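You operate a simulated robot arm through the tools that you are given. There is no shell and no other tool. Be economical: measure what you need, move in short steps, check, and stop when the job is done.

You run a simulated two-armed robot. Do the job below in one go: nothing can be reset, and whatever is moved stays where it is left.

## Task
Fetch the orange tag and stand it on top of the yellow roller. Pick up the yellow oil bottle with one hand, pass it to the other hand and put it on the top of the purple rubber mat. Do these in any order. Set down upright: orange tag, yellow oil bottle.

Only the result counts: the job must be done as asked and must still hold three seconds after the hand-in. Knocking over, shifting, dropping, spilling or breaking anything else fails it.

## Robot
Two 7-joint arms with four-finger grippers on one trunk, on a base that drives. Base frame: it is fixed to the floor where the robot stands at the start and does not move with it; the origin is under the middle of the robot, x ahead of it, y to its left, z up; the surface under the hand at the start is at about z = 400. Lengths are in mm, angles in degrees, forces in N, time in s.
The left shoulder is at the start at [40, 181, 1154], the right one opposite. With the tool pointing down near the work surface each hand reaches from about 100 to 660 mm from the robot's upright axis, wherever it stands, measured 20 degrees to its own side. Places, roughly: top of the purple rubber mat (24x29 cm) [540, 1880, 860]; yellow oil bottle [1250, 2250, 1000]. Payload 3.67 kg a hand.
Tool frame (each hand has its own): the origin (TCP) lies between the finger pads and is the grasp point; the fingertips stand 28 mm ahead of it; z points along the fingers, y is the line along which they close. The gripper opens to 112 mm. The gripper's body begins 73 mm behind the TCP.
Orientation is told as [roll, pitch, yaw] about the base's x, y, z axes, in that order, counted from this pose: with the fingers straight down and closing along the base's y, the tool's x points along the base's -x, its y along +y and its z along -z.

## Interface
- The arms move only by the tool play_rows. It takes "left_steps", "right_steps" or both (then of equal length, played together; a hand with none holds still); each is a list of rows, each a list of 7 numbers: the shift along the tool's x, y, z in mm, then the turn, a rotation vector about the tool's x, y, z in degrees, then the opening, from 0 (shut) to 1 (fully open). In form: [[x, y, z, ax, ay, az, grip], ...]. A call has 1 to 10 rows; each row shifts and turns the commanded pose from where the row before left it, along the tool's axes as they then stand. Each row takes 0.2 s and may step no farther than 50 mm and 8.6 degrees from the row before; otherwise, or with a gripper value out of range, the whole call is refused. A pose out of reach is approached as far as the arm can. The call stops where the force on the tool passes 40 N (or 10 N more than at its start, if that is more) or the arm is blocked; 0.2 s more then pass. Each finger halts on what it meets, pressing with about 24 N; the grip force reading is that of the motor and also rises with nothing between the fingers. The clock runs only during rows and for 0.2 s after the last one: add rows that do not move to give the fingers time. It gives the time, the measured TCP pose, the force on the tool (base axes), the opening and the grip force at its end, in the units of the frame above (readings bear some noise), with the torque about the TCP (base axes, N m) and any sound that the robot's microphone picked up.
- Cameras (640 x 400 px; columns grow to the right, rows downward): "scene" is now at [102.4, -36.1, 1389.3]; the picture's right is [-0.40, -0.91, 0.00], its down [-0.48, 0.21, -0.85] and it looks along [0.78, -0.34, -0.53] (base axes); focal length 252 px, centre (320, 200). "left" rides on the left gripper at [60, 18, -104] in its tool frame; the picture's right is [-0.29, 0.96, 0.00], its down [-0.80, -0.24, -0.55] and it looks along [-0.53, -0.16, 0.83] (tool axes); focal length 234 px, centre (320, 200). "right" rides on the right gripper at [60, -18, -104] in its tool frame; the picture's right is [0.29, 0.96, 0.00], its down [-0.80, 0.24, -0.55] and it looks along [-0.53, 0.16, 0.83] (tool axes); focal length 234 px, centre (320, 200). There is no depth. A picture from a camera that has moved, and an enlarged one, comes with that camera's place and axes in the base frame and with its lens.
- snapshot(camera): a new picture of that camera. No time passes.
- slide_trunk(by): slides the trunk up (or, below 0, down) by that many mm; the arms and the scene camera ride with it, the base frame stays. It gives what a move gives, with no picture.
- base_move(legs): drives the robot by 1 to 6 legs, each [ahead, left, turn to the left] in mm, mm and degrees, along the robot's own axes; the way and the turn of a leg run together, so that a leg with both is an arc; at most 1500 mm and 180 degrees a leg. The arms and the cameras ride along, it lands a little off, and it stops where it bumps. It gives what a move gives.
- pan_tilt(pan, tilt): turns the head with the scene camera to pan (to the left, within 86 degrees either way) and tilt (down, from -29 to 69), counted from straight ahead of the robot. It gives what a move gives.
- inspect(camera, box): a new picture of the part [left, top, right, bottom] of that camera's present view, enlarged. No time passes.
- hand_in(): hands the job in; it is judged then, once.

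Work in short steps. Places have to be worked out from the pictures, the camera data and where the tool is seen: move nearer, look again, correct. Check each grasp and each placing, and mend what went wrong. You have 165 turns and 138 pictures in all, those below and enlarged ones among them. Open the grippers and draw the arms clear of the work before you hand the job in, unless the task says otherwise; then end with one line.

The tools are called after ">>>" by a JSON object that holds its "fn" and its "kwargs". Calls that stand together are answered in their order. play_rows: Moves the arms, as the interface text tells. Its arguments: {"type":"object","properties":{"left_steps":{"type":"array","items":{"type":"array","items":{"type":"number"}}},"right_steps":{"type":"array","items":{"type":"array","items":{"type":"number"}}}},"required":[]} The other tools are called the same way: slide_trunk (by) slides the trunk up or down; base_move (legs) drives the base; pan_tilt (pan, tilt) turns the head that bears the scene camera; snapshot (camera) takes a picture; inspect (camera, box) takes an enlarged picture of a part of a camera's view; hand_in () hands the job in.

At the start:

```text
time_s: 0.0
left_tcp_pos: [505.0, 33.9, 1146.3]
left_tcp_rot: [0.0, 0.0, 0.0]
left_wrist_force: [0.5, 0.6, 0.0]
left_wrist_torque: [0.0, 0.04, 0.01]
left_width: 111.9
left_gripper_force: 0.1
right_tcp_pos: [422.0, -404.3, 1184.1]
right_tcp_rot: [0.0, 0.0, 0.0]
right_wrist_force: [0.2, 0.2, 0.4]
right_wrist_torque: [0.02, -0.01, -0.02]
right_width: 112.3
right_gripper_force: 0.1
trunk travel left (down, up): [-275.0, 239.0]
robot x, y, heading: [-1.0, 0.1, -0.0]
head pan, tilt: [-23.8, 32.0]
```

scene: 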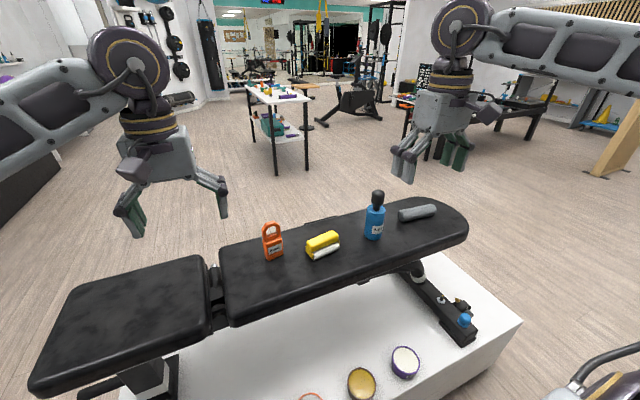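
right: 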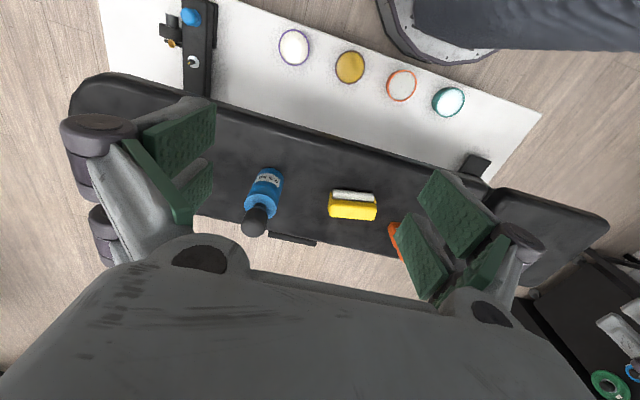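
left: 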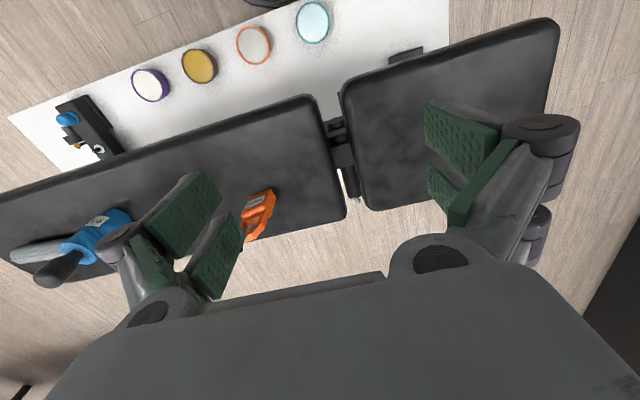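

I start by looking closer at the bench objects with the scene camera.

>>> {"fn": "inspect", "kwargs": {"camera": "scene", "box": [230, 180, 450, 280]}}

>>> {"fn": "inspect", "kwargs": {"camera": "right", "box": [220, 140, 420, 265]}}

```text
2.91 times, centred on (340, 230) of scene
camera zoom: at [102.4, -36.1, 1389.3], right [-0.4, -0.91, 0.0], down [-0.48, 0.21, -0.85], along [0.78, -0.34, -0.53], focal length 734 px, centre (262, 113)
```

zoom: 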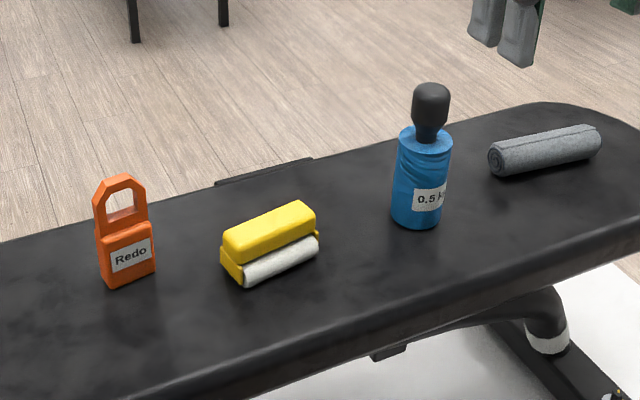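

```text
3.20 times, centred on (320, 202) of right
camera zoom: at [362.6, -422.2, 1288.1], right [-0.29, 0.96, 0.0], down [0.8, 0.24, 0.55], along [0.53, 0.16, -0.83], focal length 749 px, centre (320, 192)
```

zoom: 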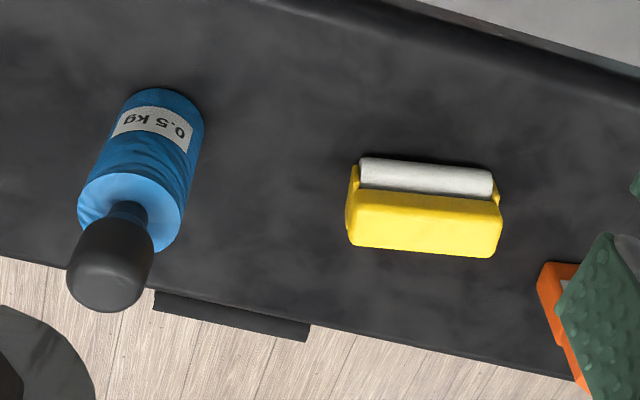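

Triangulating the roller's top gives about [620,-270,892]. I look at the tag with the left hand camera and look around with the head for the other places.

>>> {"fn": "inspect", "kwargs": {"camera": "left", "box": [200, 160, 320, 260]}}

>>> {"fn": "pan_tilt", "kwargs": {"pan": 70, "tilt": 15}}

>>> {"fn": "snapshot", "kwargs": {"camera": "scene"}}

>>> {"fn": "pan_tilt", "kwargs": {"pan": 0, "tilt": 60}}

>>> {"fn": "snapshot", "kwargs": {"camera": "scene"}}

```text
4.00 times, centred on (260, 210) of left
camera zoom: at [446.0, 51.6, 1249.6], right [0.29, 0.96, 0.0], down [0.8, -0.24, 0.55], along [0.53, -0.16, -0.83], focal length 937 px, centre (560, 160)
```

zoom: 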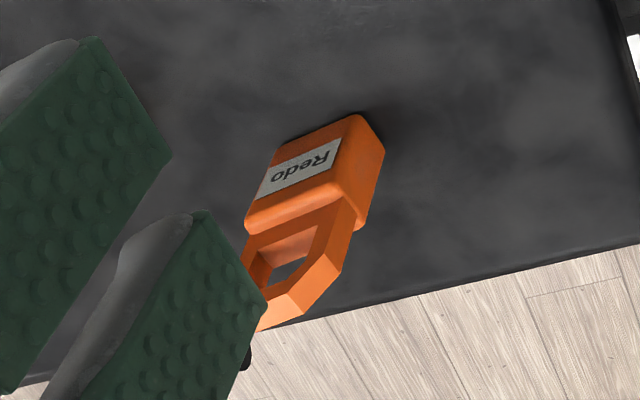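

```text
time_s: 1.7
left_tcp_pos: [505.2, 34.5, 1145.1]
left_tcp_rot: [0.0, 0.0, 0.0]
left_wrist_force: [-0.4, 0.3, 0.2]
left_wrist_torque: [0.0, 0.0, 0.0]
left_width: 112.2
left_gripper_force: 0.1
right_tcp_pos: [422.0, -403.9, 1184.1]
right_tcp_rot: [-0.1, 0.0, 0.0]
right_wrist_force: [0.6, -0.3, 0.6]
right_wrist_torque: [-0.01, 0.01, 0.02]
right_width: 112.0
right_gripper_force: 0.0
trunk travel left (down, up): [-275.0, 239.0]
robot x, y, heading: [-2.6, -2.3, 0.0]
head pan, tilt: [70.0, 15.0]
```

```text
131 pictures are left
camera scene: at [52.5, 87.8, 1416.6], right [0.94, -0.34, 0.0], down [-0.09, -0.24, -0.97], along [0.33, 0.91, -0.26], focal length 252 px, centre (320, 200)
```

scene: 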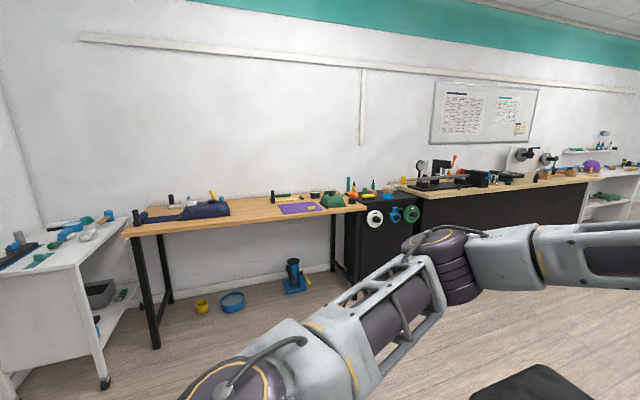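

```text
time_s: 3.1
left_tcp_pos: [505.6, 34.6, 1146.5]
left_tcp_rot: [0.1, 0.0, 0.0]
left_wrist_force: [0.5, 1.7, 0.5]
left_wrist_torque: [0.02, 0.01, 0.02]
left_width: 112.1
left_gripper_force: 0.1
right_tcp_pos: [423.4, -404.2, 1184.4]
right_tcp_rot: [-0.1, 0.0, 0.0]
right_wrist_force: [0.7, -0.1, -0.9]
right_wrist_torque: [-0.03, -0.03, 0.02]
right_width: 112.0
right_gripper_force: 0.0
trunk travel left (down, up): [-275.0, 239.0]
robot x, y, heading: [1.2, -0.6, 0.0]
head pan, tilt: [0.0, 60.0]
```

```text
130 pictures are left
camera scene: at [87.1, 0.1, 1350.3], right [0.0, -1.0, 0.0], down [-0.87, 0.0, -0.5], along [0.5, 0.0, -0.87], focal length 252 px, centre (320, 200)
```

scene: 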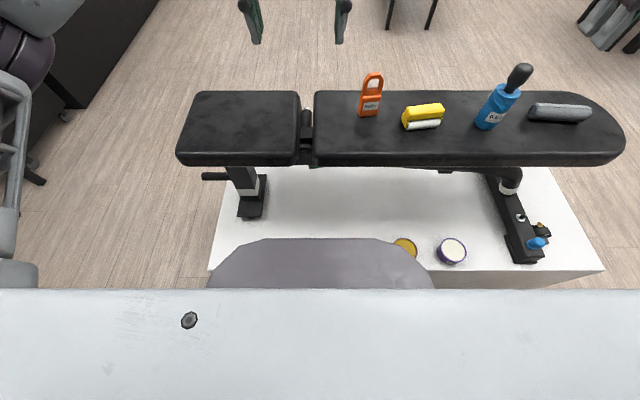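

The tag stands near [654,-130], about 45 wide (along y, turned ~5°), 23 thick, bottom z≈860. I move the left arm out of the way and the right hand above the tag.

>>> {"fn": "play_rows", "kwargs": {"left_steps": [[0, 20, 0, 0, 0, 0, 1], [0, 20, 0, 0, 0, 0, 1], [0, 20, 0, 0, 0, 0, 1], [0, 20, 0, 0, 0, 0, 1], [0, 20, 0, 0, 0, 0, 1], [0, 20, 0, 0, 0, 0, 1], [0, 20, 0, 0, 0, 0, 1], [0, 20, 0, 0, 0, 0, 1]], "right_steps": [[-25, 33, 10, 0, 0, 0, 1], [-25, 33, 10, 0, 0, 0, 1], [-25, 33, 10, 0, 0, 0, 1], [-25, 33, 10, 0, 0, 0, 1], [-25, 33, 10, 0, 0, 0, 1], [-25, 33, 10, 0, 0, 0, 1], [-25, 33, 10, 0, 0, 0, 1], [-25, 33, 10, 0, 0, -5, 1]]}}

>>> {"fn": "snapshot", "kwargs": {"camera": "right"}}

>>> {"fn": "snapshot", "kwargs": {"camera": "scene"}}

```text
time_s: 4.9
left_tcp_pos: [505.6, 194.3, 1146.1]
left_tcp_rot: [-0.1, -0.1, -0.1]
left_wrist_force: [-1.2, 0.5, 0.2]
left_wrist_torque: [-0.09, -0.06, 0.0]
left_width: 112.0
left_gripper_force: 0.0
right_tcp_pos: [615.0, -145.6, 1101.6]
right_tcp_rot: [-0.3, 0.1, 4.9]
right_wrist_force: [0.1, 0.5, -6.6]
right_wrist_torque: [-0.07, 0.0, 0.03]
right_width: 111.6
right_gripper_force: 0.1
right hand out of reach, approached as far as the arm can: row 8
trunk travel left (down, up): [-275.0, 239.0]
robot x, y, heading: [1.0, 0.0, 0.1]
head pan, tilt: [0.0, 60.0]
```

```text
129 pictures are left
camera right: at [555.6, -169.2, 1205.8], right [-0.37, 0.93, -0.01], down [0.77, 0.31, 0.55], along [0.52, 0.2, -0.83], focal length 234 px, centre (320, 200)
```

right: 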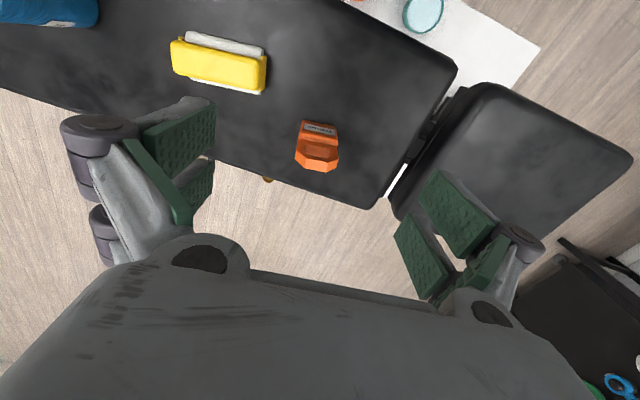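

```text
128 pictures are left
camera scene: at [86.4, 1.2, 1350.3], right [0.0, -1.0, 0.0], down [-0.87, 0.0, -0.5], along [0.5, 0.0, -0.87], focal length 252 px, centre (320, 200)
```

scene: 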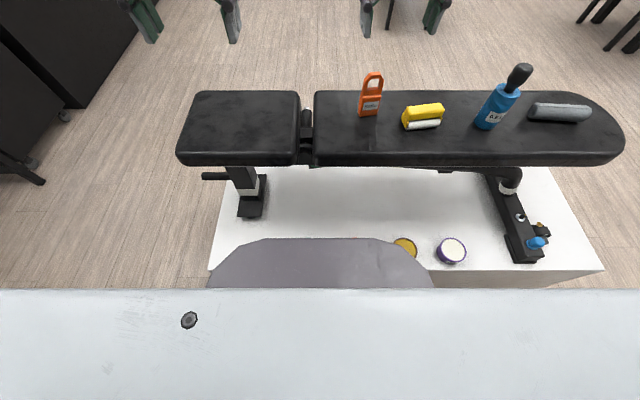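

The straight-down pose runs out of reach, so I tilt the hand forward (fingers ahead-down) by 24°, which adds reach without driving toward the platform.

>>> {"fn": "play_rows", "kwargs": {"right_steps": [[20, 0, 0, 0, 0, 0, 1], [0, 0, 0, 0, -8, 0, 1], [0, 0, 0, 0, -8, 0, 1], [0, 0, 0, 0, -8, 0, 1], [0, 0, 0, 0, 0, 0, 1]]}}

>>> {"fn": "snapshot", "kwargs": {"camera": "right"}}

```text
time_s: 6.1
left_tcp_pos: [507.4, 193.4, 1144.2]
left_tcp_rot: [0.0, 0.0, 0.0]
left_wrist_force: [0.2, 0.2, 0.1]
left_wrist_torque: [0.03, 0.03, 0.0]
left_width: 112.1
left_gripper_force: 0.1
right_tcp_pos: [595.1, -148.1, 1102.1]
right_tcp_rot: [0.1, -24.0, 4.9]
right_wrist_force: [-0.1, 0.7, -0.8]
right_wrist_torque: [-0.02, 0.01, 0.03]
right_width: 111.8
right_gripper_force: 0.2
trunk travel left (down, up): [-275.0, 239.0]
robot x, y, heading: [2.2, -0.5, 0.1]
head pan, tilt: [0.0, 60.0]
```

```text
127 pictures are left
camera right: at [500.8, -175.3, 1172.2], right [-0.34, 0.93, -0.12], down [0.48, 0.28, 0.83], along [0.81, 0.23, -0.54], focal length 234 px, centre (320, 200)
```

right: 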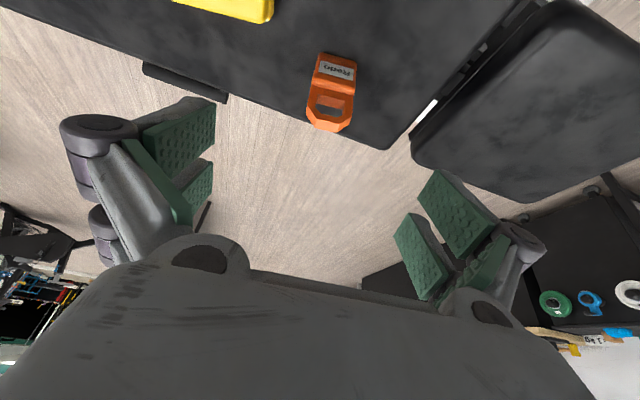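

Tag centre re-estimated at ≈[656,-131]. I go to a pre-grasp point 130 mm back along the tilted tool axis.

>>> {"fn": "play_rows", "kwargs": {"right_steps": [[12, 5.5, 37.5, 0, 0, 0, 1], [12, 5.5, 37.5, 0, 0, 0, 1], [0, 0, 0, 0, 0, 0, 1]]}}

>>> {"fn": "snapshot", "kwargs": {"camera": "right"}}

>>> {"fn": "pan_tilt", "kwargs": {"pan": -20, "tilt": 38}}

>>> {"fn": "snapshot", "kwargs": {"camera": "scene"}}

```text
time_s: 6.9
left_tcp_pos: [505.6, 193.1, 1146.0]
left_tcp_rot: [0.0, 0.0, 0.0]
left_wrist_force: [-0.2, 0.0, 0.1]
left_wrist_torque: [0.01, 0.02, 0.04]
left_width: 111.9
left_gripper_force: 0.2
right_tcp_pos: [600.5, -139.8, 1025.4]
right_tcp_rot: [0.0, -24.0, 4.9]
right_wrist_force: [0.9, 0.3, 0.1]
right_wrist_torque: [0.01, -0.04, -0.01]
right_width: 111.8
right_gripper_force: 0.0
trunk travel left (down, up): [-275.0, 239.0]
robot x, y, heading: [-0.4, 3.8, 0.1]
head pan, tilt: [0.0, 60.0]
```

```text
126 pictures are left
camera right: at [505.8, -165.3, 1096.3], right [-0.34, 0.93, -0.12], down [0.48, 0.28, 0.83], along [0.81, 0.23, -0.54], focal length 234 px, centre (320, 200)
```

right: 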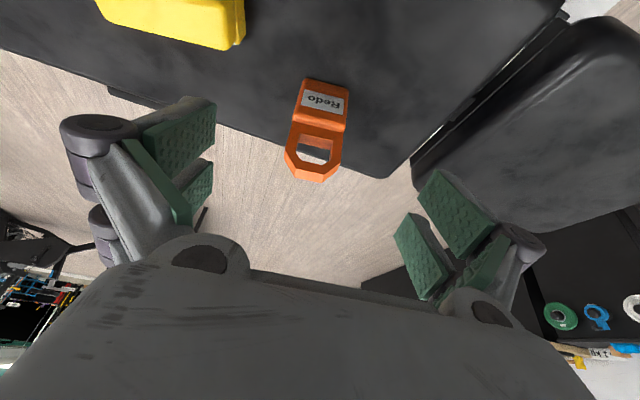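

```text
time_s: 7.8
left_tcp_pos: [506.2, 193.8, 1146.1]
left_tcp_rot: [0.0, -0.1, 0.0]
left_wrist_force: [0.2, 0.6, -0.3]
left_wrist_torque: [0.01, 0.02, -0.02]
left_width: 112.1
left_gripper_force: 0.0
right_tcp_pos: [600.7, -138.5, 1024.6]
right_tcp_rot: [0.0, -24.0, 5.0]
right_wrist_force: [-0.2, -0.4, 0.7]
right_wrist_torque: [-0.03, -0.03, -0.03]
right_width: 112.2
right_gripper_force: 0.1
trunk travel left (down, up): [-275.0, 239.0]
robot x, y, heading: [-4.2, -1.0, -0.0]
head pan, tilt: [-20.0, 38.0]
```

```text
125 pictures are left
camera scene: at [101.7, -29.2, 1379.9], right [-0.34, -0.94, 0.0], down [-0.58, 0.21, -0.79], along [0.74, -0.27, -0.62], focal length 252 px, centre (320, 200)
```

scene: 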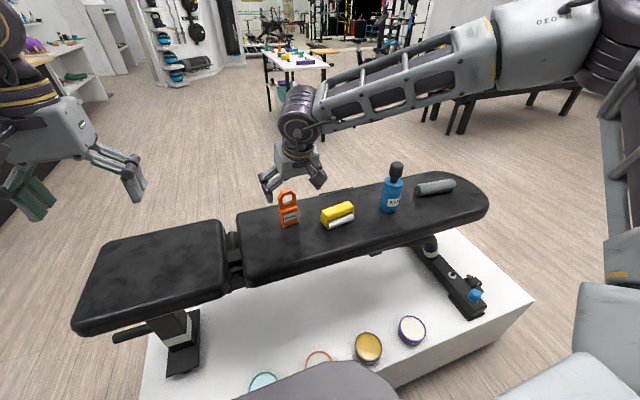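

>>> {"fn": "inspect", "kwargs": {"camera": "right", "box": [240, 50, 400, 200]}}

```text
2.67 times, centred on (320, 125) of right
camera zoom: at [506.6, -164.9, 1096.2], right [-0.35, 0.93, -0.12], down [0.48, 0.28, 0.83], along [0.81, 0.23, -0.54], focal length 624 px, centre (320, 400)
```

zoom: 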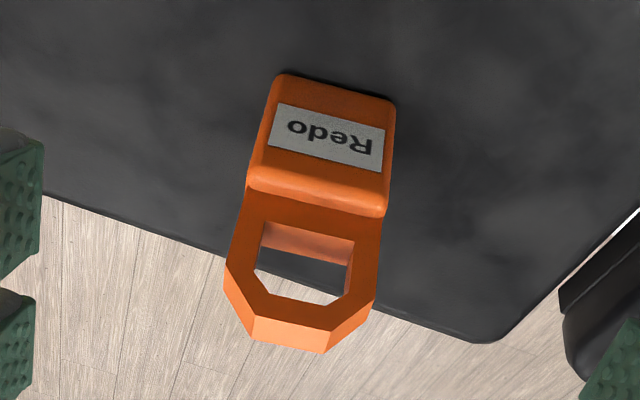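

The tag's width line is turned about 10°; centre ≈[655,-135], body up to ~z 935. I turn the hand to match and slide in along the tool axis to z≈915, still open.

>>> {"fn": "play_rows", "kwargs": {"right_steps": [[0, 0, 0, -1.7, 0, -3.8, 1], [-2, -1.7, 41, 0, 0, 0, 1], [-2, -1.7, 41, 0, 0, 0, 1], [-2, -1.7, 41, 0, 0, 0, 1], [0, 0, 0, 0, 0, 0, 1]]}}

>>> {"fn": "snapshot", "kwargs": {"camera": "right"}}

>>> {"fn": "inspect", "kwargs": {"camera": "scene", "box": [240, 150, 400, 250]}}

```text
time_s: 9.0
left_tcp_pos: [505.4, 193.1, 1145.3]
left_tcp_rot: [-0.1, 0.1, 0.0]
left_wrist_force: [-0.9, 0.9, 1.0]
left_wrist_torque: [-0.04, -0.02, 0.01]
left_width: 112.1
left_gripper_force: 0.1
right_tcp_pos: [660.0, -134.7, 916.4]
right_tcp_rot: [-0.1, -24.2, 9.1]
right_wrist_force: [0.3, -0.8, 0.4]
right_wrist_torque: [0.05, -0.02, 0.01]
right_width: 112.1
right_gripper_force: 0.0
trunk travel left (down, up): [-275.0, 239.0]
robot x, y, heading: [2.4, 2.0, -0.0]
head pan, tilt: [-20.0, 38.0]
```

```text
123 pictures are left
camera right: at [566.9, -168.0, 986.6], right [-0.41, 0.9, -0.12], down [0.46, 0.32, 0.83], along [0.79, 0.29, -0.54], focal length 234 px, centre (320, 200)
```

right: 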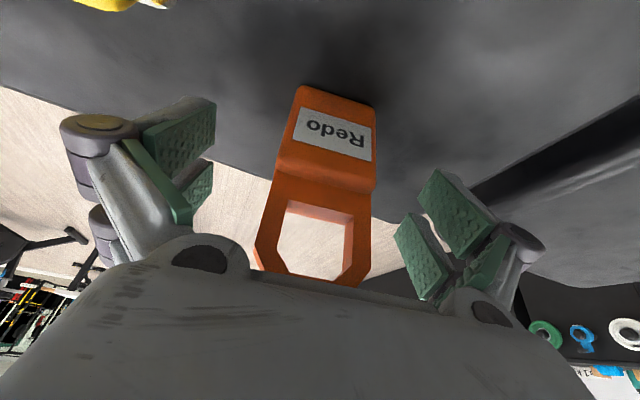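

```text
4.00 times, centred on (320, 200) of scene
camera zoom: at [100.8, -29.1, 1380.1], right [-0.34, -0.94, 0.0], down [-0.58, 0.21, -0.79], along [0.74, -0.27, -0.62], focal length 1009 px, centre (320, 200)
```

zoom: 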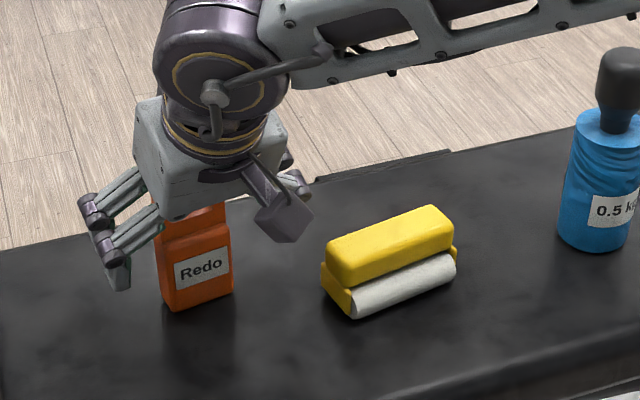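

The tag is centred between the pads and aligned. Close on it.

>>> {"fn": "play_rows", "kwargs": {"right_steps": [[0, 0, 0, 0, 0, 0, 0.6], [0, 0, 0, 0, 0, 0, 0.3], [0, 0, 0, 0, 0, 0, 0.3], [0, 0, 0, 0, 0, 0, 0.25], [0, 0, 0, 0, 0, 0, 0.25]]}}

>>> {"fn": "snapshot", "kwargs": {"camera": "right"}}

```text
time_s: 10.2
left_tcp_pos: [506.5, 194.2, 1144.6]
left_tcp_rot: [0.0, 0.0, 0.0]
left_wrist_force: [0.2, -0.1, 0.2]
left_wrist_torque: [-0.01, -0.02, 0.02]
left_width: 112.0
left_gripper_force: 0.0
right_tcp_pos: [659.6, -136.2, 916.2]
right_tcp_rot: [0.0, -24.0, 9.1]
right_wrist_force: [-0.8, -0.1, 1.5]
right_wrist_torque: [0.05, 0.02, 0.05]
right_width: 51.8
right_gripper_force: 24.0
trunk travel left (down, up): [-275.0, 239.0]
robot x, y, heading: [-0.1, -1.5, 0.0]
head pan, tilt: [-20.0, 38.0]
```

```text
121 pictures are left
camera right: at [567.1, -168.0, 986.5], right [-0.41, 0.9, -0.12], down [0.46, 0.32, 0.83], along [0.79, 0.29, -0.54], focal length 234 px, centre (320, 200)
```

right: 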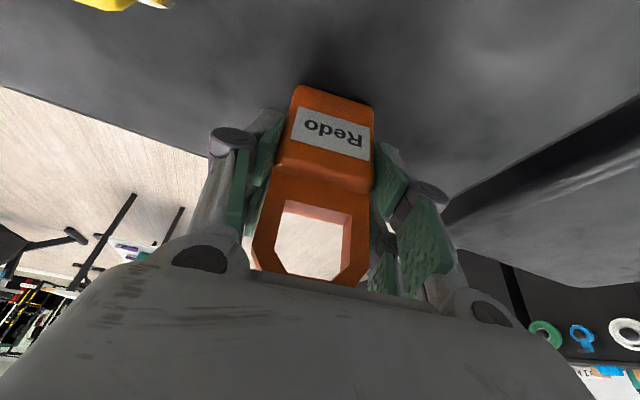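

Gripped at 52 mm width. Lift straight up 80 mm and look.

>>> {"fn": "play_rows", "kwargs": {"right_steps": [[-8, 0, -18, 0, 0, 0, 0.25], [-12.3, 0, -27.6, 0, 0, 0, 0.25], [-12.3, 0, -27.6, 0, 0, 0, 0.25], [0, 0, 0, 0, 0, 0, 0.25]]}}

>>> {"fn": "snapshot", "kwargs": {"camera": "right"}}

>>> {"fn": "inspect", "kwargs": {"camera": "scene", "box": [240, 130, 400, 230]}}

```text
time_s: 11.2
left_tcp_pos: [507.5, 192.5, 1145.6]
left_tcp_rot: [0.0, 0.0, 0.0]
left_wrist_force: [-0.3, 0.1, 0.2]
left_wrist_torque: [0.04, 0.02, 0.0]
left_width: 112.0
left_gripper_force: 0.0
right_tcp_pos: [658.2, -133.8, 997.2]
right_tcp_rot: [0.0, -24.0, 9.1]
right_wrist_force: [0.5, -1.3, -1.1]
right_wrist_torque: [0.05, -0.02, 0.02]
right_width: 51.5
right_gripper_force: 23.9
trunk travel left (down, up): [-275.0, 239.0]
robot x, y, heading: [3.0, -2.4, 0.1]
head pan, tilt: [-20.0, 38.0]
```

```text
120 pictures are left
camera right: at [566.1, -167.0, 1067.7], right [-0.41, 0.9, -0.12], down [0.46, 0.32, 0.83], along [0.79, 0.29, -0.55], focal length 234 px, centre (320, 200)
```

right: 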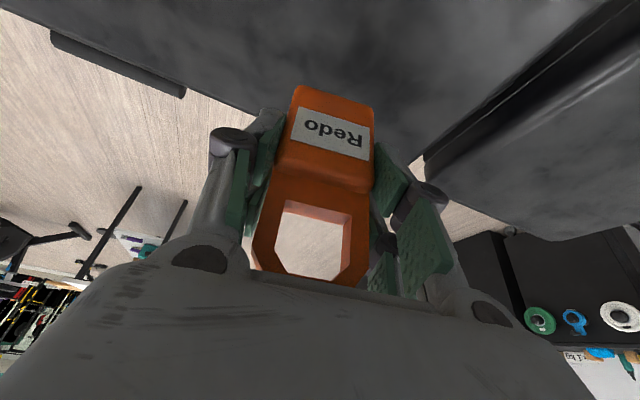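

```text
4.00 times, centred on (320, 180) of scene
camera zoom: at [102.1, -29.4, 1379.9], right [-0.34, -0.94, 0.0], down [-0.58, 0.21, -0.79], along [0.74, -0.27, -0.62], focal length 1009 px, centre (320, 280)
```

zoom: 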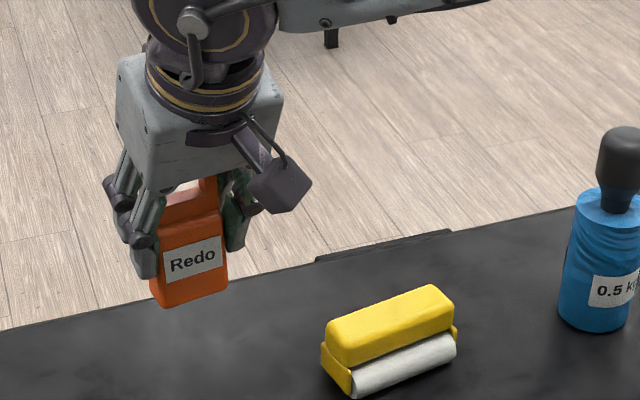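

The tag is held firmly and rode up without shifting. I zoom in on the roller to get its top face precisely.

>>> {"fn": "inspect", "kwargs": {"camera": "scene", "box": [315, 195, 363, 235]}}

>>> {"fn": "play_rows", "kwargs": {"right_steps": [[8, -34, -18, 0, 0, 0, 0.25], [8, -34, -18, 0, 0, 0, 0.25], [0, 0, 0, 0, 0, 0, 0.25]]}}

>>> {"fn": "snapshot", "kwargs": {"camera": "right"}}

```text
10.00 times, centred on (339, 215) of scene
camera zoom: at [102.1, -29.4, 1379.9], right [-0.34, -0.94, 0.0], down [-0.58, 0.21, -0.79], along [0.74, -0.27, -0.62], focal length 2522 px, centre (130, 50)
```

zoom: 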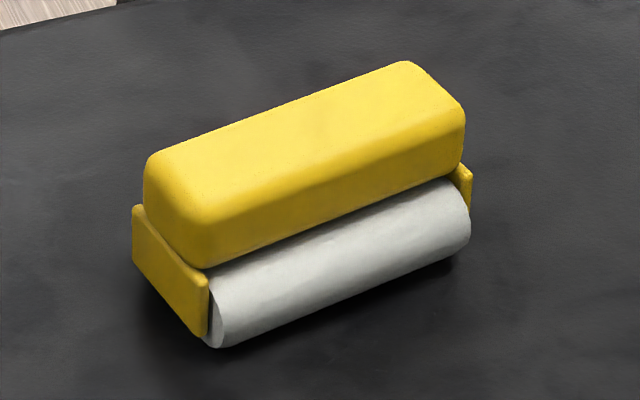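

```text
time_s: 12.0
left_tcp_pos: [508.1, 194.7, 1145.3]
left_tcp_rot: [-0.2, 0.1, 0.0]
left_wrist_force: [-0.5, 0.8, 0.0]
left_wrist_torque: [-0.02, 0.01, 0.01]
left_width: 112.1
left_gripper_force: 0.0
right_tcp_pos: [641.0, -204.3, 1024.8]
right_tcp_rot: [0.0, -23.9, 9.2]
right_wrist_force: [-0.3, 0.0, -0.9]
right_wrist_torque: [0.01, 0.01, -0.01]
right_width: 51.7
right_gripper_force: 24.1
trunk travel left (down, up): [-275.0, 239.0]
robot x, y, heading: [0.4, -2.6, -0.3]
head pan, tilt: [-20.0, 38.0]
```

```text
117 pictures are left
camera right: at [548.3, -238.0, 1094.0], right [-0.41, 0.9, -0.12], down [0.46, 0.32, 0.83], along [0.79, 0.29, -0.55], focal length 234 px, centre (320, 200)
```

right: 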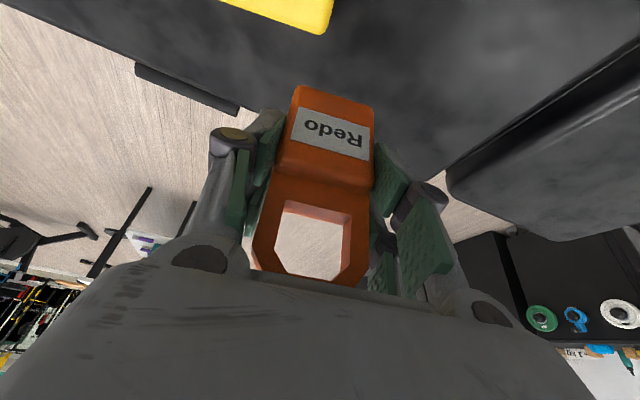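

Roller top: centre ≈[623,-274], z≈897, yaw ≈13°, about 95×27 mm. I turn the tag to match and hover above it with ~25 mm clearance.

>>> {"fn": "play_rows", "kwargs": {"right_steps": [[0, 0, 0, -1.6, 0, -3.7, 0.25], [24.4, -33, 8.3, 0, 0, 0, 0.25], [24.4, -33, 8.3, 0, 0, 0, 0.25], [0, 0, 0, 0, 0, 0, 0.25]]}}

>>> {"fn": "snapshot", "kwargs": {"camera": "right"}}

>>> {"fn": "inspect", "kwargs": {"camera": "scene", "box": [300, 150, 380, 240]}}

```text
time_s: 13.0
left_tcp_pos: [506.2, 194.6, 1145.2]
left_tcp_rot: [-0.2, 0.0, -0.1]
left_wrist_force: [-0.5, 0.3, -0.3]
left_wrist_torque: [-0.05, -0.01, 0.0]
left_width: 111.8
left_gripper_force: 0.0
right_tcp_pos: [618.2, -275.8, 988.2]
right_tcp_rot: [-0.2, -24.0, 13.2]
right_wrist_force: [0.7, 0.6, -0.6]
right_wrist_torque: [-0.02, 0.0, 0.0]
right_width: 51.5
right_gripper_force: 23.9
trunk travel left (down, up): [-275.0, 239.0]
robot x, y, heading: [2.6, -0.4, 0.1]
head pan, tilt: [-20.0, 38.0]
```

```text
116 pictures are left
camera right: at [528.2, -315.7, 1058.8], right [-0.47, 0.87, -0.12], down [0.43, 0.35, 0.83], along [0.77, 0.34, -0.55], focal length 234 px, centre (320, 200)
```

right: 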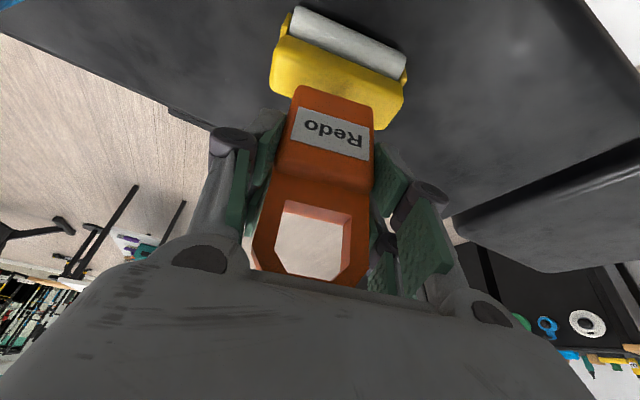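

```text
4.44 times, centred on (340, 195) of scene
camera zoom: at [102.2, -28.0, 1380.0], right [-0.34, -0.94, 0.0], down [-0.58, 0.21, -0.79], along [0.74, -0.27, -0.62], focal length 1121 px, centre (231, 222)
```

zoom: 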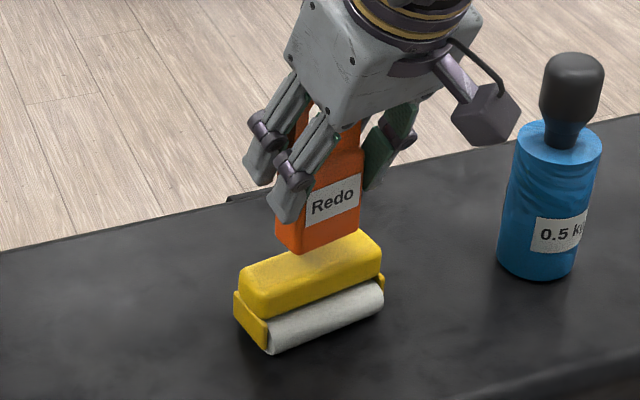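

The tag's bottom-front edge triangulates to [609,-280,919], so its centre is ~2–3 mm from the roller centre. I correct and lower to ~6 mm above.

>>> {"fn": "play_rows", "kwargs": {"right_steps": [[2, 1, 7.7, 0, 0, 0, 0.25], [2.7, 1, 7.7, 0, 0, 0, 0.25], [0, 0, 0, 0, 0, 0, 0.25]]}}

>>> {"fn": "inspect", "kwargs": {"camera": "scene", "box": [305, 175, 369, 225]}}

>>> {"fn": "inspect", "kwargs": {"camera": "right", "box": [250, 0, 430, 120]}}

```text
time_s: 13.8
left_tcp_pos: [506.0, 191.8, 1145.6]
left_tcp_rot: [-0.1, 0.1, 0.0]
left_wrist_force: [0.4, -0.7, 0.5]
left_wrist_torque: [0.03, 0.0, -0.01]
left_width: 112.0
left_gripper_force: 0.0
right_tcp_pos: [620.9, -274.7, 970.9]
right_tcp_rot: [0.0, -24.1, 13.1]
right_wrist_force: [0.0, 0.5, -0.4]
right_wrist_torque: [-0.02, -0.02, -0.01]
right_width: 51.9
right_gripper_force: 23.8
trunk travel left (down, up): [-275.0, 239.0]
robot x, y, heading: [-1.1, -2.6, 0.1]
head pan, tilt: [-20.0, 38.0]
```

```text
8.00 times, centred on (337, 200) of scene
camera zoom: at [101.4, -29.7, 1380.0], right [-0.34, -0.94, 0.0], down [-0.58, 0.21, -0.79], along [0.74, -0.27, -0.62], focal length 2017 px, centre (184, 200)
```

zoom: 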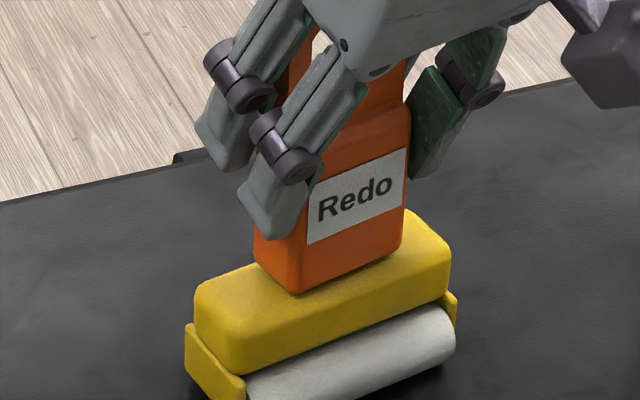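

```text
3.33 times, centred on (340, 60) of right
camera zoom: at [529.5, -314.4, 1042.2], right [-0.47, 0.87, -0.12], down [0.43, 0.35, 0.83], along [0.77, 0.34, -0.54], focal length 781 px, centre (253, 667)
```

zoom: 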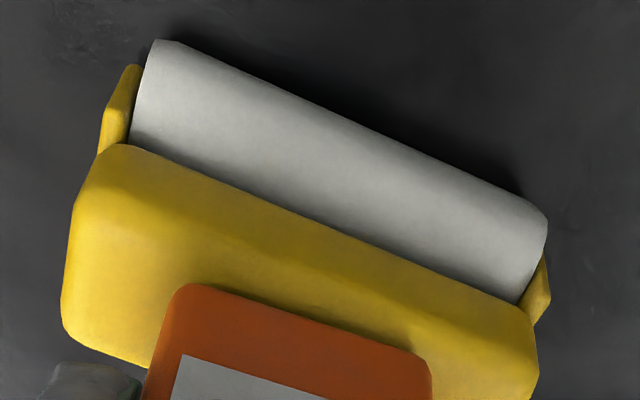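

Aligned well, yaw matches. I lower a few mm with a 1.5 mm forward correction, watching the force.

>>> {"fn": "play_rows", "kwargs": {"right_steps": [[0.3, 0, 4.0, 0, 0, 0, 0.25], [0, 0, 0, 0, 0, 0, 0.25]]}}

>>> {"fn": "inspect", "kwargs": {"camera": "scene", "box": [305, 175, 369, 225]}}

```text
time_s: 14.4
left_tcp_pos: [505.4, 194.0, 1145.8]
left_tcp_rot: [0.0, 0.1, 0.0]
left_wrist_force: [-1.4, 0.4, -0.3]
left_wrist_torque: [0.02, -0.04, 0.02]
left_width: 112.1
left_gripper_force: 0.1
right_tcp_pos: [621.9, -273.5, 969.9]
right_tcp_rot: [-0.2, -24.2, 13.2]
right_wrist_force: [0.3, -1.8, 11.3]
right_wrist_torque: [0.17, 0.02, -0.02]
right_width: 51.6
right_gripper_force: 24.3
trunk travel left (down, up): [-275.0, 239.0]
robot x, y, heading: [2.2, 3.3, 0.2]
head pan, tilt: [-20.0, 38.0]
```

```text
8.00 times, centred on (337, 200) of scene
camera zoom: at [100.5, -29.0, 1380.2], right [-0.34, -0.94, 0.0], down [-0.58, 0.21, -0.79], along [0.74, -0.27, -0.62], focal length 2017 px, centre (184, 200)
```

zoom: 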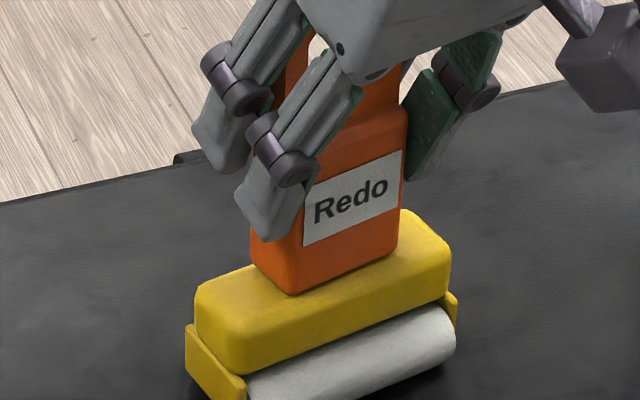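

Contact (11 N): the tag touches down, but sits about 4 mm too far back on the top. I lift 3 mm, shift 4 mm toward me, and lower lightly again.

>>> {"fn": "play_rows", "kwargs": {"right_steps": [[-1.2, 0, -2.7, 0, 0, 0, 0.25], [3.66, 0, -1.63, 0, 0, 0, 0.25], [1.0, 0, 2.3, 0, 0, 0, 0.25], [0, 0, 0, 0, 0, 0, 0.25]]}}

>>> {"fn": "inspect", "kwargs": {"camera": "scene", "box": [305, 175, 369, 225]}}

>>> {"fn": "inspect", "kwargs": {"camera": "right", "box": [250, 0, 430, 120]}}

```text
time_s: 15.4
left_tcp_pos: [505.8, 194.2, 1146.2]
left_tcp_rot: [-0.2, -0.1, 0.0]
left_wrist_force: [-0.1, 0.4, 0.0]
left_wrist_torque: [-0.04, 0.0, 0.01]
left_width: 112.0
left_gripper_force: 0.1
right_tcp_pos: [618.4, -275.7, 969.1]
right_tcp_rot: [-0.1, -24.2, 13.2]
right_wrist_force: [1.8, -2.2, 19.5]
right_wrist_torque: [-0.04, -0.04, 0.03]
right_width: 51.8
right_gripper_force: 23.7
trunk travel left (down, up): [-275.0, 239.0]
robot x, y, heading: [-0.7, 2.3, 0.2]
head pan, tilt: [-20.0, 38.0]
```

```text
8.00 times, centred on (337, 200) of scene
camera zoom: at [99.7, -28.8, 1380.3], right [-0.34, -0.94, 0.0], down [-0.58, 0.21, -0.79], along [0.74, -0.27, -0.61], focal length 2017 px, centre (184, 200)
```

zoom: 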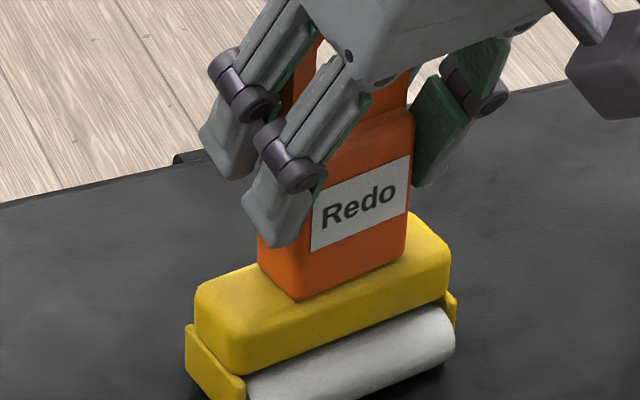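

```text
3.33 times, centred on (340, 60) of right
camera zoom: at [527.3, -315.1, 1039.6], right [-0.47, 0.87, -0.12], down [0.43, 0.35, 0.83], along [0.77, 0.34, -0.54], focal length 781 px, centre (253, 667)
```

zoom: 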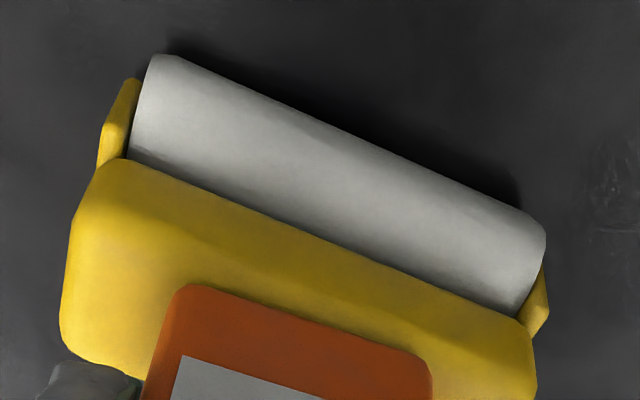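

Centring is much better; I nudge 2 mm more toward me while relieving the pressing force, before releasing.

>>> {"fn": "play_rows", "kwargs": {"right_steps": [[-1.2, 0, -2.7, 0, 0, 0, 0.25], [1.8, 0, -0.8, 0, 0, 0, 0.25], [0.8, 0, 1.7, 0, 0, 0, 0.25], [0, 0, 0, 0, 0, 0, 0.25]]}}

>>> {"fn": "inspect", "kwargs": {"camera": "scene", "box": [305, 175, 369, 225]}}

```text
time_s: 16.4
left_tcp_pos: [505.0, 193.1, 1146.7]
left_tcp_rot: [-0.1, -0.1, -0.1]
left_wrist_force: [0.4, -0.1, -0.1]
left_wrist_torque: [-0.01, 0.0, 0.03]
left_width: 112.1
left_gripper_force: 0.0
right_tcp_pos: [614.0, -276.3, 969.3]
right_tcp_rot: [-0.1, -24.2, 13.1]
right_wrist_force: [0.9, 1.0, 19.3]
right_wrist_torque: [0.12, -0.1, -0.01]
right_width: 51.5
right_gripper_force: 23.5
trunk travel left (down, up): [-275.0, 239.0]
robot x, y, heading: [0.9, 1.0, -0.2]
head pan, tilt: [-20.0, 38.0]
```

```text
8.00 times, centred on (337, 200) of scene
camera zoom: at [99.9, -28.4, 1380.2], right [-0.34, -0.94, 0.0], down [-0.58, 0.21, -0.79], along [0.74, -0.27, -0.61], focal length 2017 px, centre (184, 200)
```

zoom: 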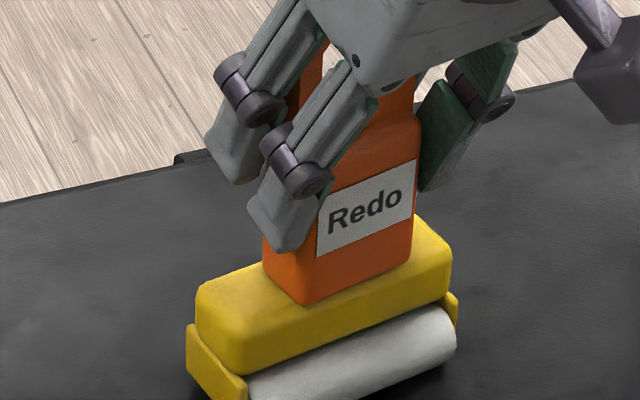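

Well centred now. I relieve about 1 mm of press and open slowly.

>>> {"fn": "play_rows", "kwargs": {"right_steps": [[-0.4, 0, -0.9, 0, 0, 0, 0.25], [0, 0, 0, 0, 0, 0, 0.25]]}}

>>> {"fn": "play_rows", "kwargs": {"right_steps": [[0, 0, 0, 0, 0, 0, 0.5], [0, 0, 0, 0, 0, 0, 0.6], [0, 0, 0, 0, 0, 0, 0.8], [0, 0, 0, 0, 0, 0, 0.8]]}}

>>> {"fn": "inspect", "kwargs": {"camera": "scene", "box": [305, 175, 369, 225]}}

>>> {"fn": "snapshot", "kwargs": {"camera": "right"}}

```text
time_s: 17.0
left_tcp_pos: [506.1, 193.3, 1145.5]
left_tcp_rot: [-0.2, 0.0, 0.0]
left_wrist_force: [0.6, 0.0, 1.1]
left_wrist_torque: [-0.01, -0.01, 0.01]
left_width: 112.2
left_gripper_force: 0.1
right_tcp_pos: [614.4, -276.5, 969.2]
right_tcp_rot: [-0.1, -24.0, 13.1]
right_wrist_force: [2.5, 2.7, 14.2]
right_wrist_torque: [0.2, -0.27, 0.02]
right_width: 51.5
right_gripper_force: 24.1
trunk travel left (down, up): [-275.0, 239.0]
robot x, y, heading: [2.5, -1.0, 0.0]
head pan, tilt: [-20.0, 38.0]
```

```text
time_s: 18.0
left_tcp_pos: [506.0, 192.9, 1146.1]
left_tcp_rot: [-0.2, 0.0, 0.0]
left_wrist_force: [-0.3, 0.6, -0.1]
left_wrist_torque: [0.02, 0.01, -0.02]
left_width: 112.0
left_gripper_force: 0.0
right_tcp_pos: [615.0, -276.9, 968.4]
right_tcp_rot: [0.0, -24.1, 13.2]
right_wrist_force: [0.3, 0.4, -0.6]
right_wrist_torque: [0.05, 0.01, 0.01]
right_width: 89.7
right_gripper_force: 0.0
trunk travel left (down, up): [-275.0, 239.0]
robot x, y, heading: [1.1, 1.1, 0.0]
head pan, tilt: [-20.0, 38.0]
```

```text
8.00 times, centred on (337, 200) of scene
camera zoom: at [101.4, -29.2, 1380.0], right [-0.34, -0.94, 0.0], down [-0.58, 0.21, -0.79], along [0.74, -0.27, -0.62], focal length 2017 px, centre (184, 200)
```

zoom: 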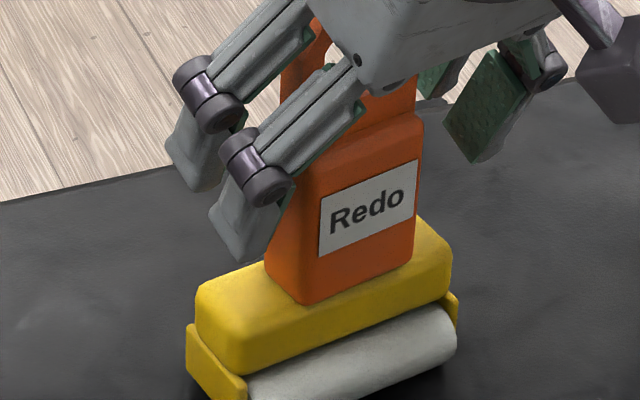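

```text
107 pictures are left
camera right: at [524.9, -316.5, 1039.3], right [-0.47, 0.87, -0.12], down [0.44, 0.35, 0.83], along [0.77, 0.34, -0.55], focal length 234 px, centre (320, 200)
```

right: 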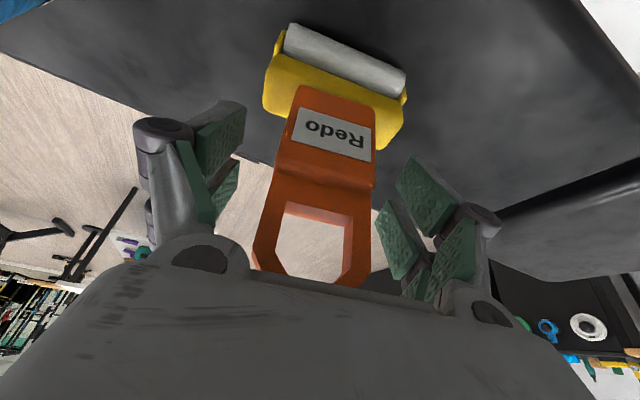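

The tag stands by itself on the roller. I withdraw straight back along the tool axis.

>>> {"fn": "play_rows", "kwargs": {"right_steps": [[0, 0, -15, 0, 0, 0, 0.8], [0, 0, -35, 0, 0, 0, 0.8], [0, 0, -45, 0, 0, 0, 0.8], [0, 0, -45, 0, 0, 0, 0.8], [0, 0, -40, 0, 0, 0, 0.8]]}}

>>> {"fn": "inspect", "kwargs": {"camera": "scene", "box": [290, 160, 390, 240]}}

```text
time_s: 19.2
left_tcp_pos: [504.5, 193.2, 1146.1]
left_tcp_rot: [0.0, 0.0, 0.0]
left_wrist_force: [-1.1, 0.9, -0.7]
left_wrist_torque: [0.01, -0.05, -0.01]
left_width: 112.1
left_gripper_force: 0.0
right_tcp_pos: [543.8, -292.8, 1134.7]
right_tcp_rot: [-0.2, -24.0, 13.2]
right_wrist_force: [0.7, -0.2, 0.0]
right_wrist_torque: [0.01, 0.01, -0.04]
right_width: 89.5
right_gripper_force: 0.0
trunk travel left (down, up): [-275.0, 239.0]
robot x, y, heading: [2.0, 0.2, -0.3]
head pan, tilt: [-20.0, 38.0]
```

```text
5.00 times, centred on (340, 200) of scene
camera zoom: at [100.4, -29.1, 1380.1], right [-0.34, -0.94, 0.0], down [-0.58, 0.21, -0.79], along [0.74, -0.27, -0.62], focal length 1261 px, centre (220, 200)
```

zoom: 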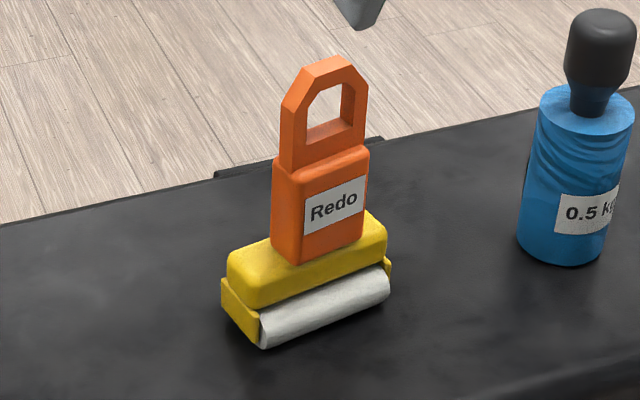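

The tag is upright on the roller. Now I fold both arms in for driving.

>>> {"fn": "play_rows", "kwargs": {"left_steps": [[40, 0, -5, 0, 0, 0, 0.6], [40, 0, -5, 0, 0, 0, 0.3], [40, 0, -5, 0, 0, 0, 0.3], [30, 0, -5, 0, 0, 0, 0.3], [0, 0, 0, 0, 0, 0, 0.3], [0, 0, 0, 0, 0, 0, 0.3], [0, 0, 0, 0, 0, 0, 0.3]], "right_steps": [[40, 0, -10, 0, 8, 0, 0.6], [40, 0, -10, 0, 8, 0, 0.3], [40, 0, 0, 0, 8, 0, 0.3], [30, 0, 0, 0, 0, 8, 0.3], [0, 0, 0, 0, 0, 5, 0.3], [0, 0, 0, 0, 0, 0, 0.3], [0, 0, 0, 0, 0, 0, 0.3]]}}

>>> {"fn": "pan_tilt", "kwargs": {"pan": 60, "tilt": 40}}

>>> {"fn": "snapshot", "kwargs": {"camera": "scene"}}

>>> {"fn": "pan_tilt", "kwargs": {"pan": 86, "tilt": 20}}

>>> {"fn": "snapshot", "kwargs": {"camera": "scene"}}

```text
time_s: 20.8
left_tcp_pos: [353.7, 193.5, 1164.9]
left_tcp_rot: [-0.1, 0.0, -0.1]
left_wrist_force: [0.2, -0.1, 0.9]
left_wrist_torque: [-0.02, 0.0, 0.02]
left_width: 33.8
left_gripper_force: 0.1
right_tcp_pos: [396.1, -328.7, 1120.4]
right_tcp_rot: [0.0, 0.0, 0.1]
right_wrist_force: [0.5, 0.0, 0.4]
right_wrist_torque: [-0.02, 0.03, 0.04]
right_width: 33.7
right_gripper_force: 0.1
trunk travel left (down, up): [-275.0, 239.0]
robot x, y, heading: [-0.1, -0.4, 0.2]
head pan, tilt: [-20.0, 38.0]
```

```text
time_s: 22.3
left_tcp_pos: [354.2, 194.6, 1165.0]
left_tcp_rot: [0.0, -0.1, 0.0]
left_wrist_force: [-0.5, -0.2, -0.4]
left_wrist_torque: [0.0, -0.02, 0.01]
left_width: 34.0
left_gripper_force: 0.1
right_tcp_pos: [396.8, -328.0, 1120.0]
right_tcp_rot: [0.0, 0.1, 0.3]
right_wrist_force: [-0.7, 0.0, 0.5]
right_wrist_torque: [-0.06, -0.03, 0.02]
right_width: 33.5
right_gripper_force: 0.1
trunk travel left (down, up): [-275.0, 239.0]
robot x, y, heading: [0.1, 0.7, 0.2]
head pan, tilt: [60.0, 40.0]
```

```text
105 pictures are left
camera scene: at [63.0, 73.7, 1377.0], right [0.87, -0.5, 0.0], down [-0.32, -0.56, -0.77], along [0.38, 0.66, -0.64], focal length 252 px, centre (320, 200)
```

scene: 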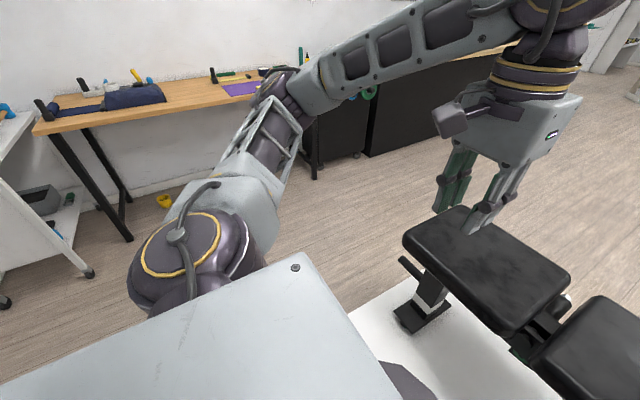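

```text
time_s: 23.2
left_tcp_pos: [355.2, 194.1, 1164.5]
left_tcp_rot: [0.0, -0.1, 0.1]
left_wrist_force: [0.7, -0.2, 0.0]
left_wrist_torque: [-0.02, 0.03, 0.02]
left_width: 33.6
left_gripper_force: 0.1
right_tcp_pos: [397.5, -326.9, 1119.1]
right_tcp_rot: [0.0, -0.1, 0.2]
right_wrist_force: [0.4, 0.1, -0.1]
right_wrist_torque: [0.02, -0.02, 0.01]
right_width: 33.6
right_gripper_force: 0.0
trunk travel left (down, up): [-275.0, 239.0]
robot x, y, heading: [2.0, -2.0, -0.0]
head pan, tilt: [85.9, 20.0]
```

```text
104 pictures are left
camera scene: at [27.1, 93.0, 1408.4], right [1.0, -0.07, 0.0], down [-0.02, -0.34, -0.94], along [0.07, 0.94, -0.34], focal length 252 px, centre (320, 200)
```

scene: 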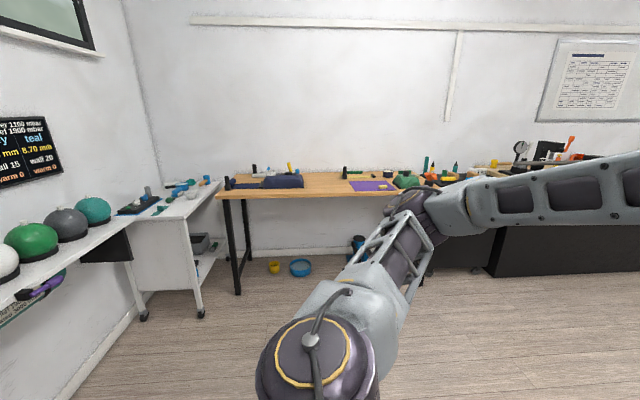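

The mat's table edge is at about y≈1750. The floor on the left is clear, so I drive left (backing slightly off the bench) and then turn to face +y.

>>> {"fn": "base_move", "kwargs": {"legs": [[-60, 200, 0], [0, 600, 0], [0, 0, -0.01]]}}

>>> {"fn": "base_move", "kwargs": {"legs": [[0, 0, 90]]}}

>>> {"fn": "pan_tilt", "kwargs": {"pan": -40, "tilt": 15}}

>>> {"fn": "snapshot", "kwargs": {"camera": "scene"}}

```text
time_s: 28.2
left_tcp_pos: [292.0, 1001.9, 1165.4]
left_tcp_rot: [0.0, 0.0, 0.1]
left_wrist_force: [0.0, -0.5, -0.4]
left_wrist_torque: [0.0, 0.01, 0.0]
left_width: 33.5
left_gripper_force: 0.0
right_tcp_pos: [336.9, 479.4, 1118.9]
right_tcp_rot: [0.0, -0.1, 0.4]
right_wrist_force: [-0.4, 0.4, 0.1]
right_wrist_torque: [-0.01, -0.01, 0.03]
right_width: 33.5
right_gripper_force: 0.1
trunk travel left (down, up): [-275.0, 239.0]
robot x, y, heading: [-61.3, 807.1, 0.0]
head pan, tilt: [85.9, 20.0]
```

```text
time_s: 32.9
left_tcp_pos: [-255.9, 1160.0, 1165.2]
left_tcp_rot: [-0.1, 0.0, 90.1]
left_wrist_force: [-0.5, 0.0, -0.6]
left_wrist_torque: [0.02, -0.02, -0.01]
left_width: 33.4
left_gripper_force: 0.0
right_tcp_pos: [264.1, 1203.9, 1121.0]
right_tcp_rot: [0.0, 0.0, 90.3]
right_wrist_force: [-0.4, -0.6, 0.2]
right_wrist_torque: [-0.03, 0.0, 0.01]
right_width: 33.6
right_gripper_force: 0.0
trunk travel left (down, up): [-275.0, 239.0]
robot x, y, heading: [-60.5, 806.8, 90.4]
head pan, tilt: [85.9, 20.0]
```

```text
time_s: 34.9
left_tcp_pos: [-256.9, 1159.4, 1164.4]
left_tcp_rot: [0.1, 0.0, 90.1]
left_wrist_force: [-0.5, -0.3, 0.2]
left_wrist_torque: [0.03, 0.0, -0.01]
left_width: 33.7
left_gripper_force: 0.0
right_tcp_pos: [266.0, 1204.9, 1120.6]
right_tcp_rot: [0.2, 0.1, 90.3]
right_wrist_force: [-0.3, 0.3, 1.5]
right_wrist_torque: [-0.03, 0.03, 0.0]
right_width: 33.7
right_gripper_force: 0.0
trunk travel left (down, up): [-275.0, 239.0]
robot x, y, heading: [-59.8, 807.5, 90.1]
head pan, tilt: [-40.0, 15.0]
```

```text
103 pictures are left
camera scene: at [-1.5, 898.4, 1416.6], right [0.77, -0.64, 0.0], down [-0.17, -0.2, -0.97], along [0.62, 0.74, -0.26], focal length 252 px, centre (320, 200)
```

scene: 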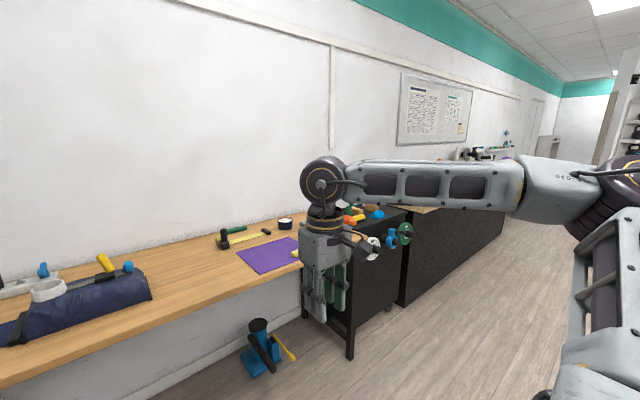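

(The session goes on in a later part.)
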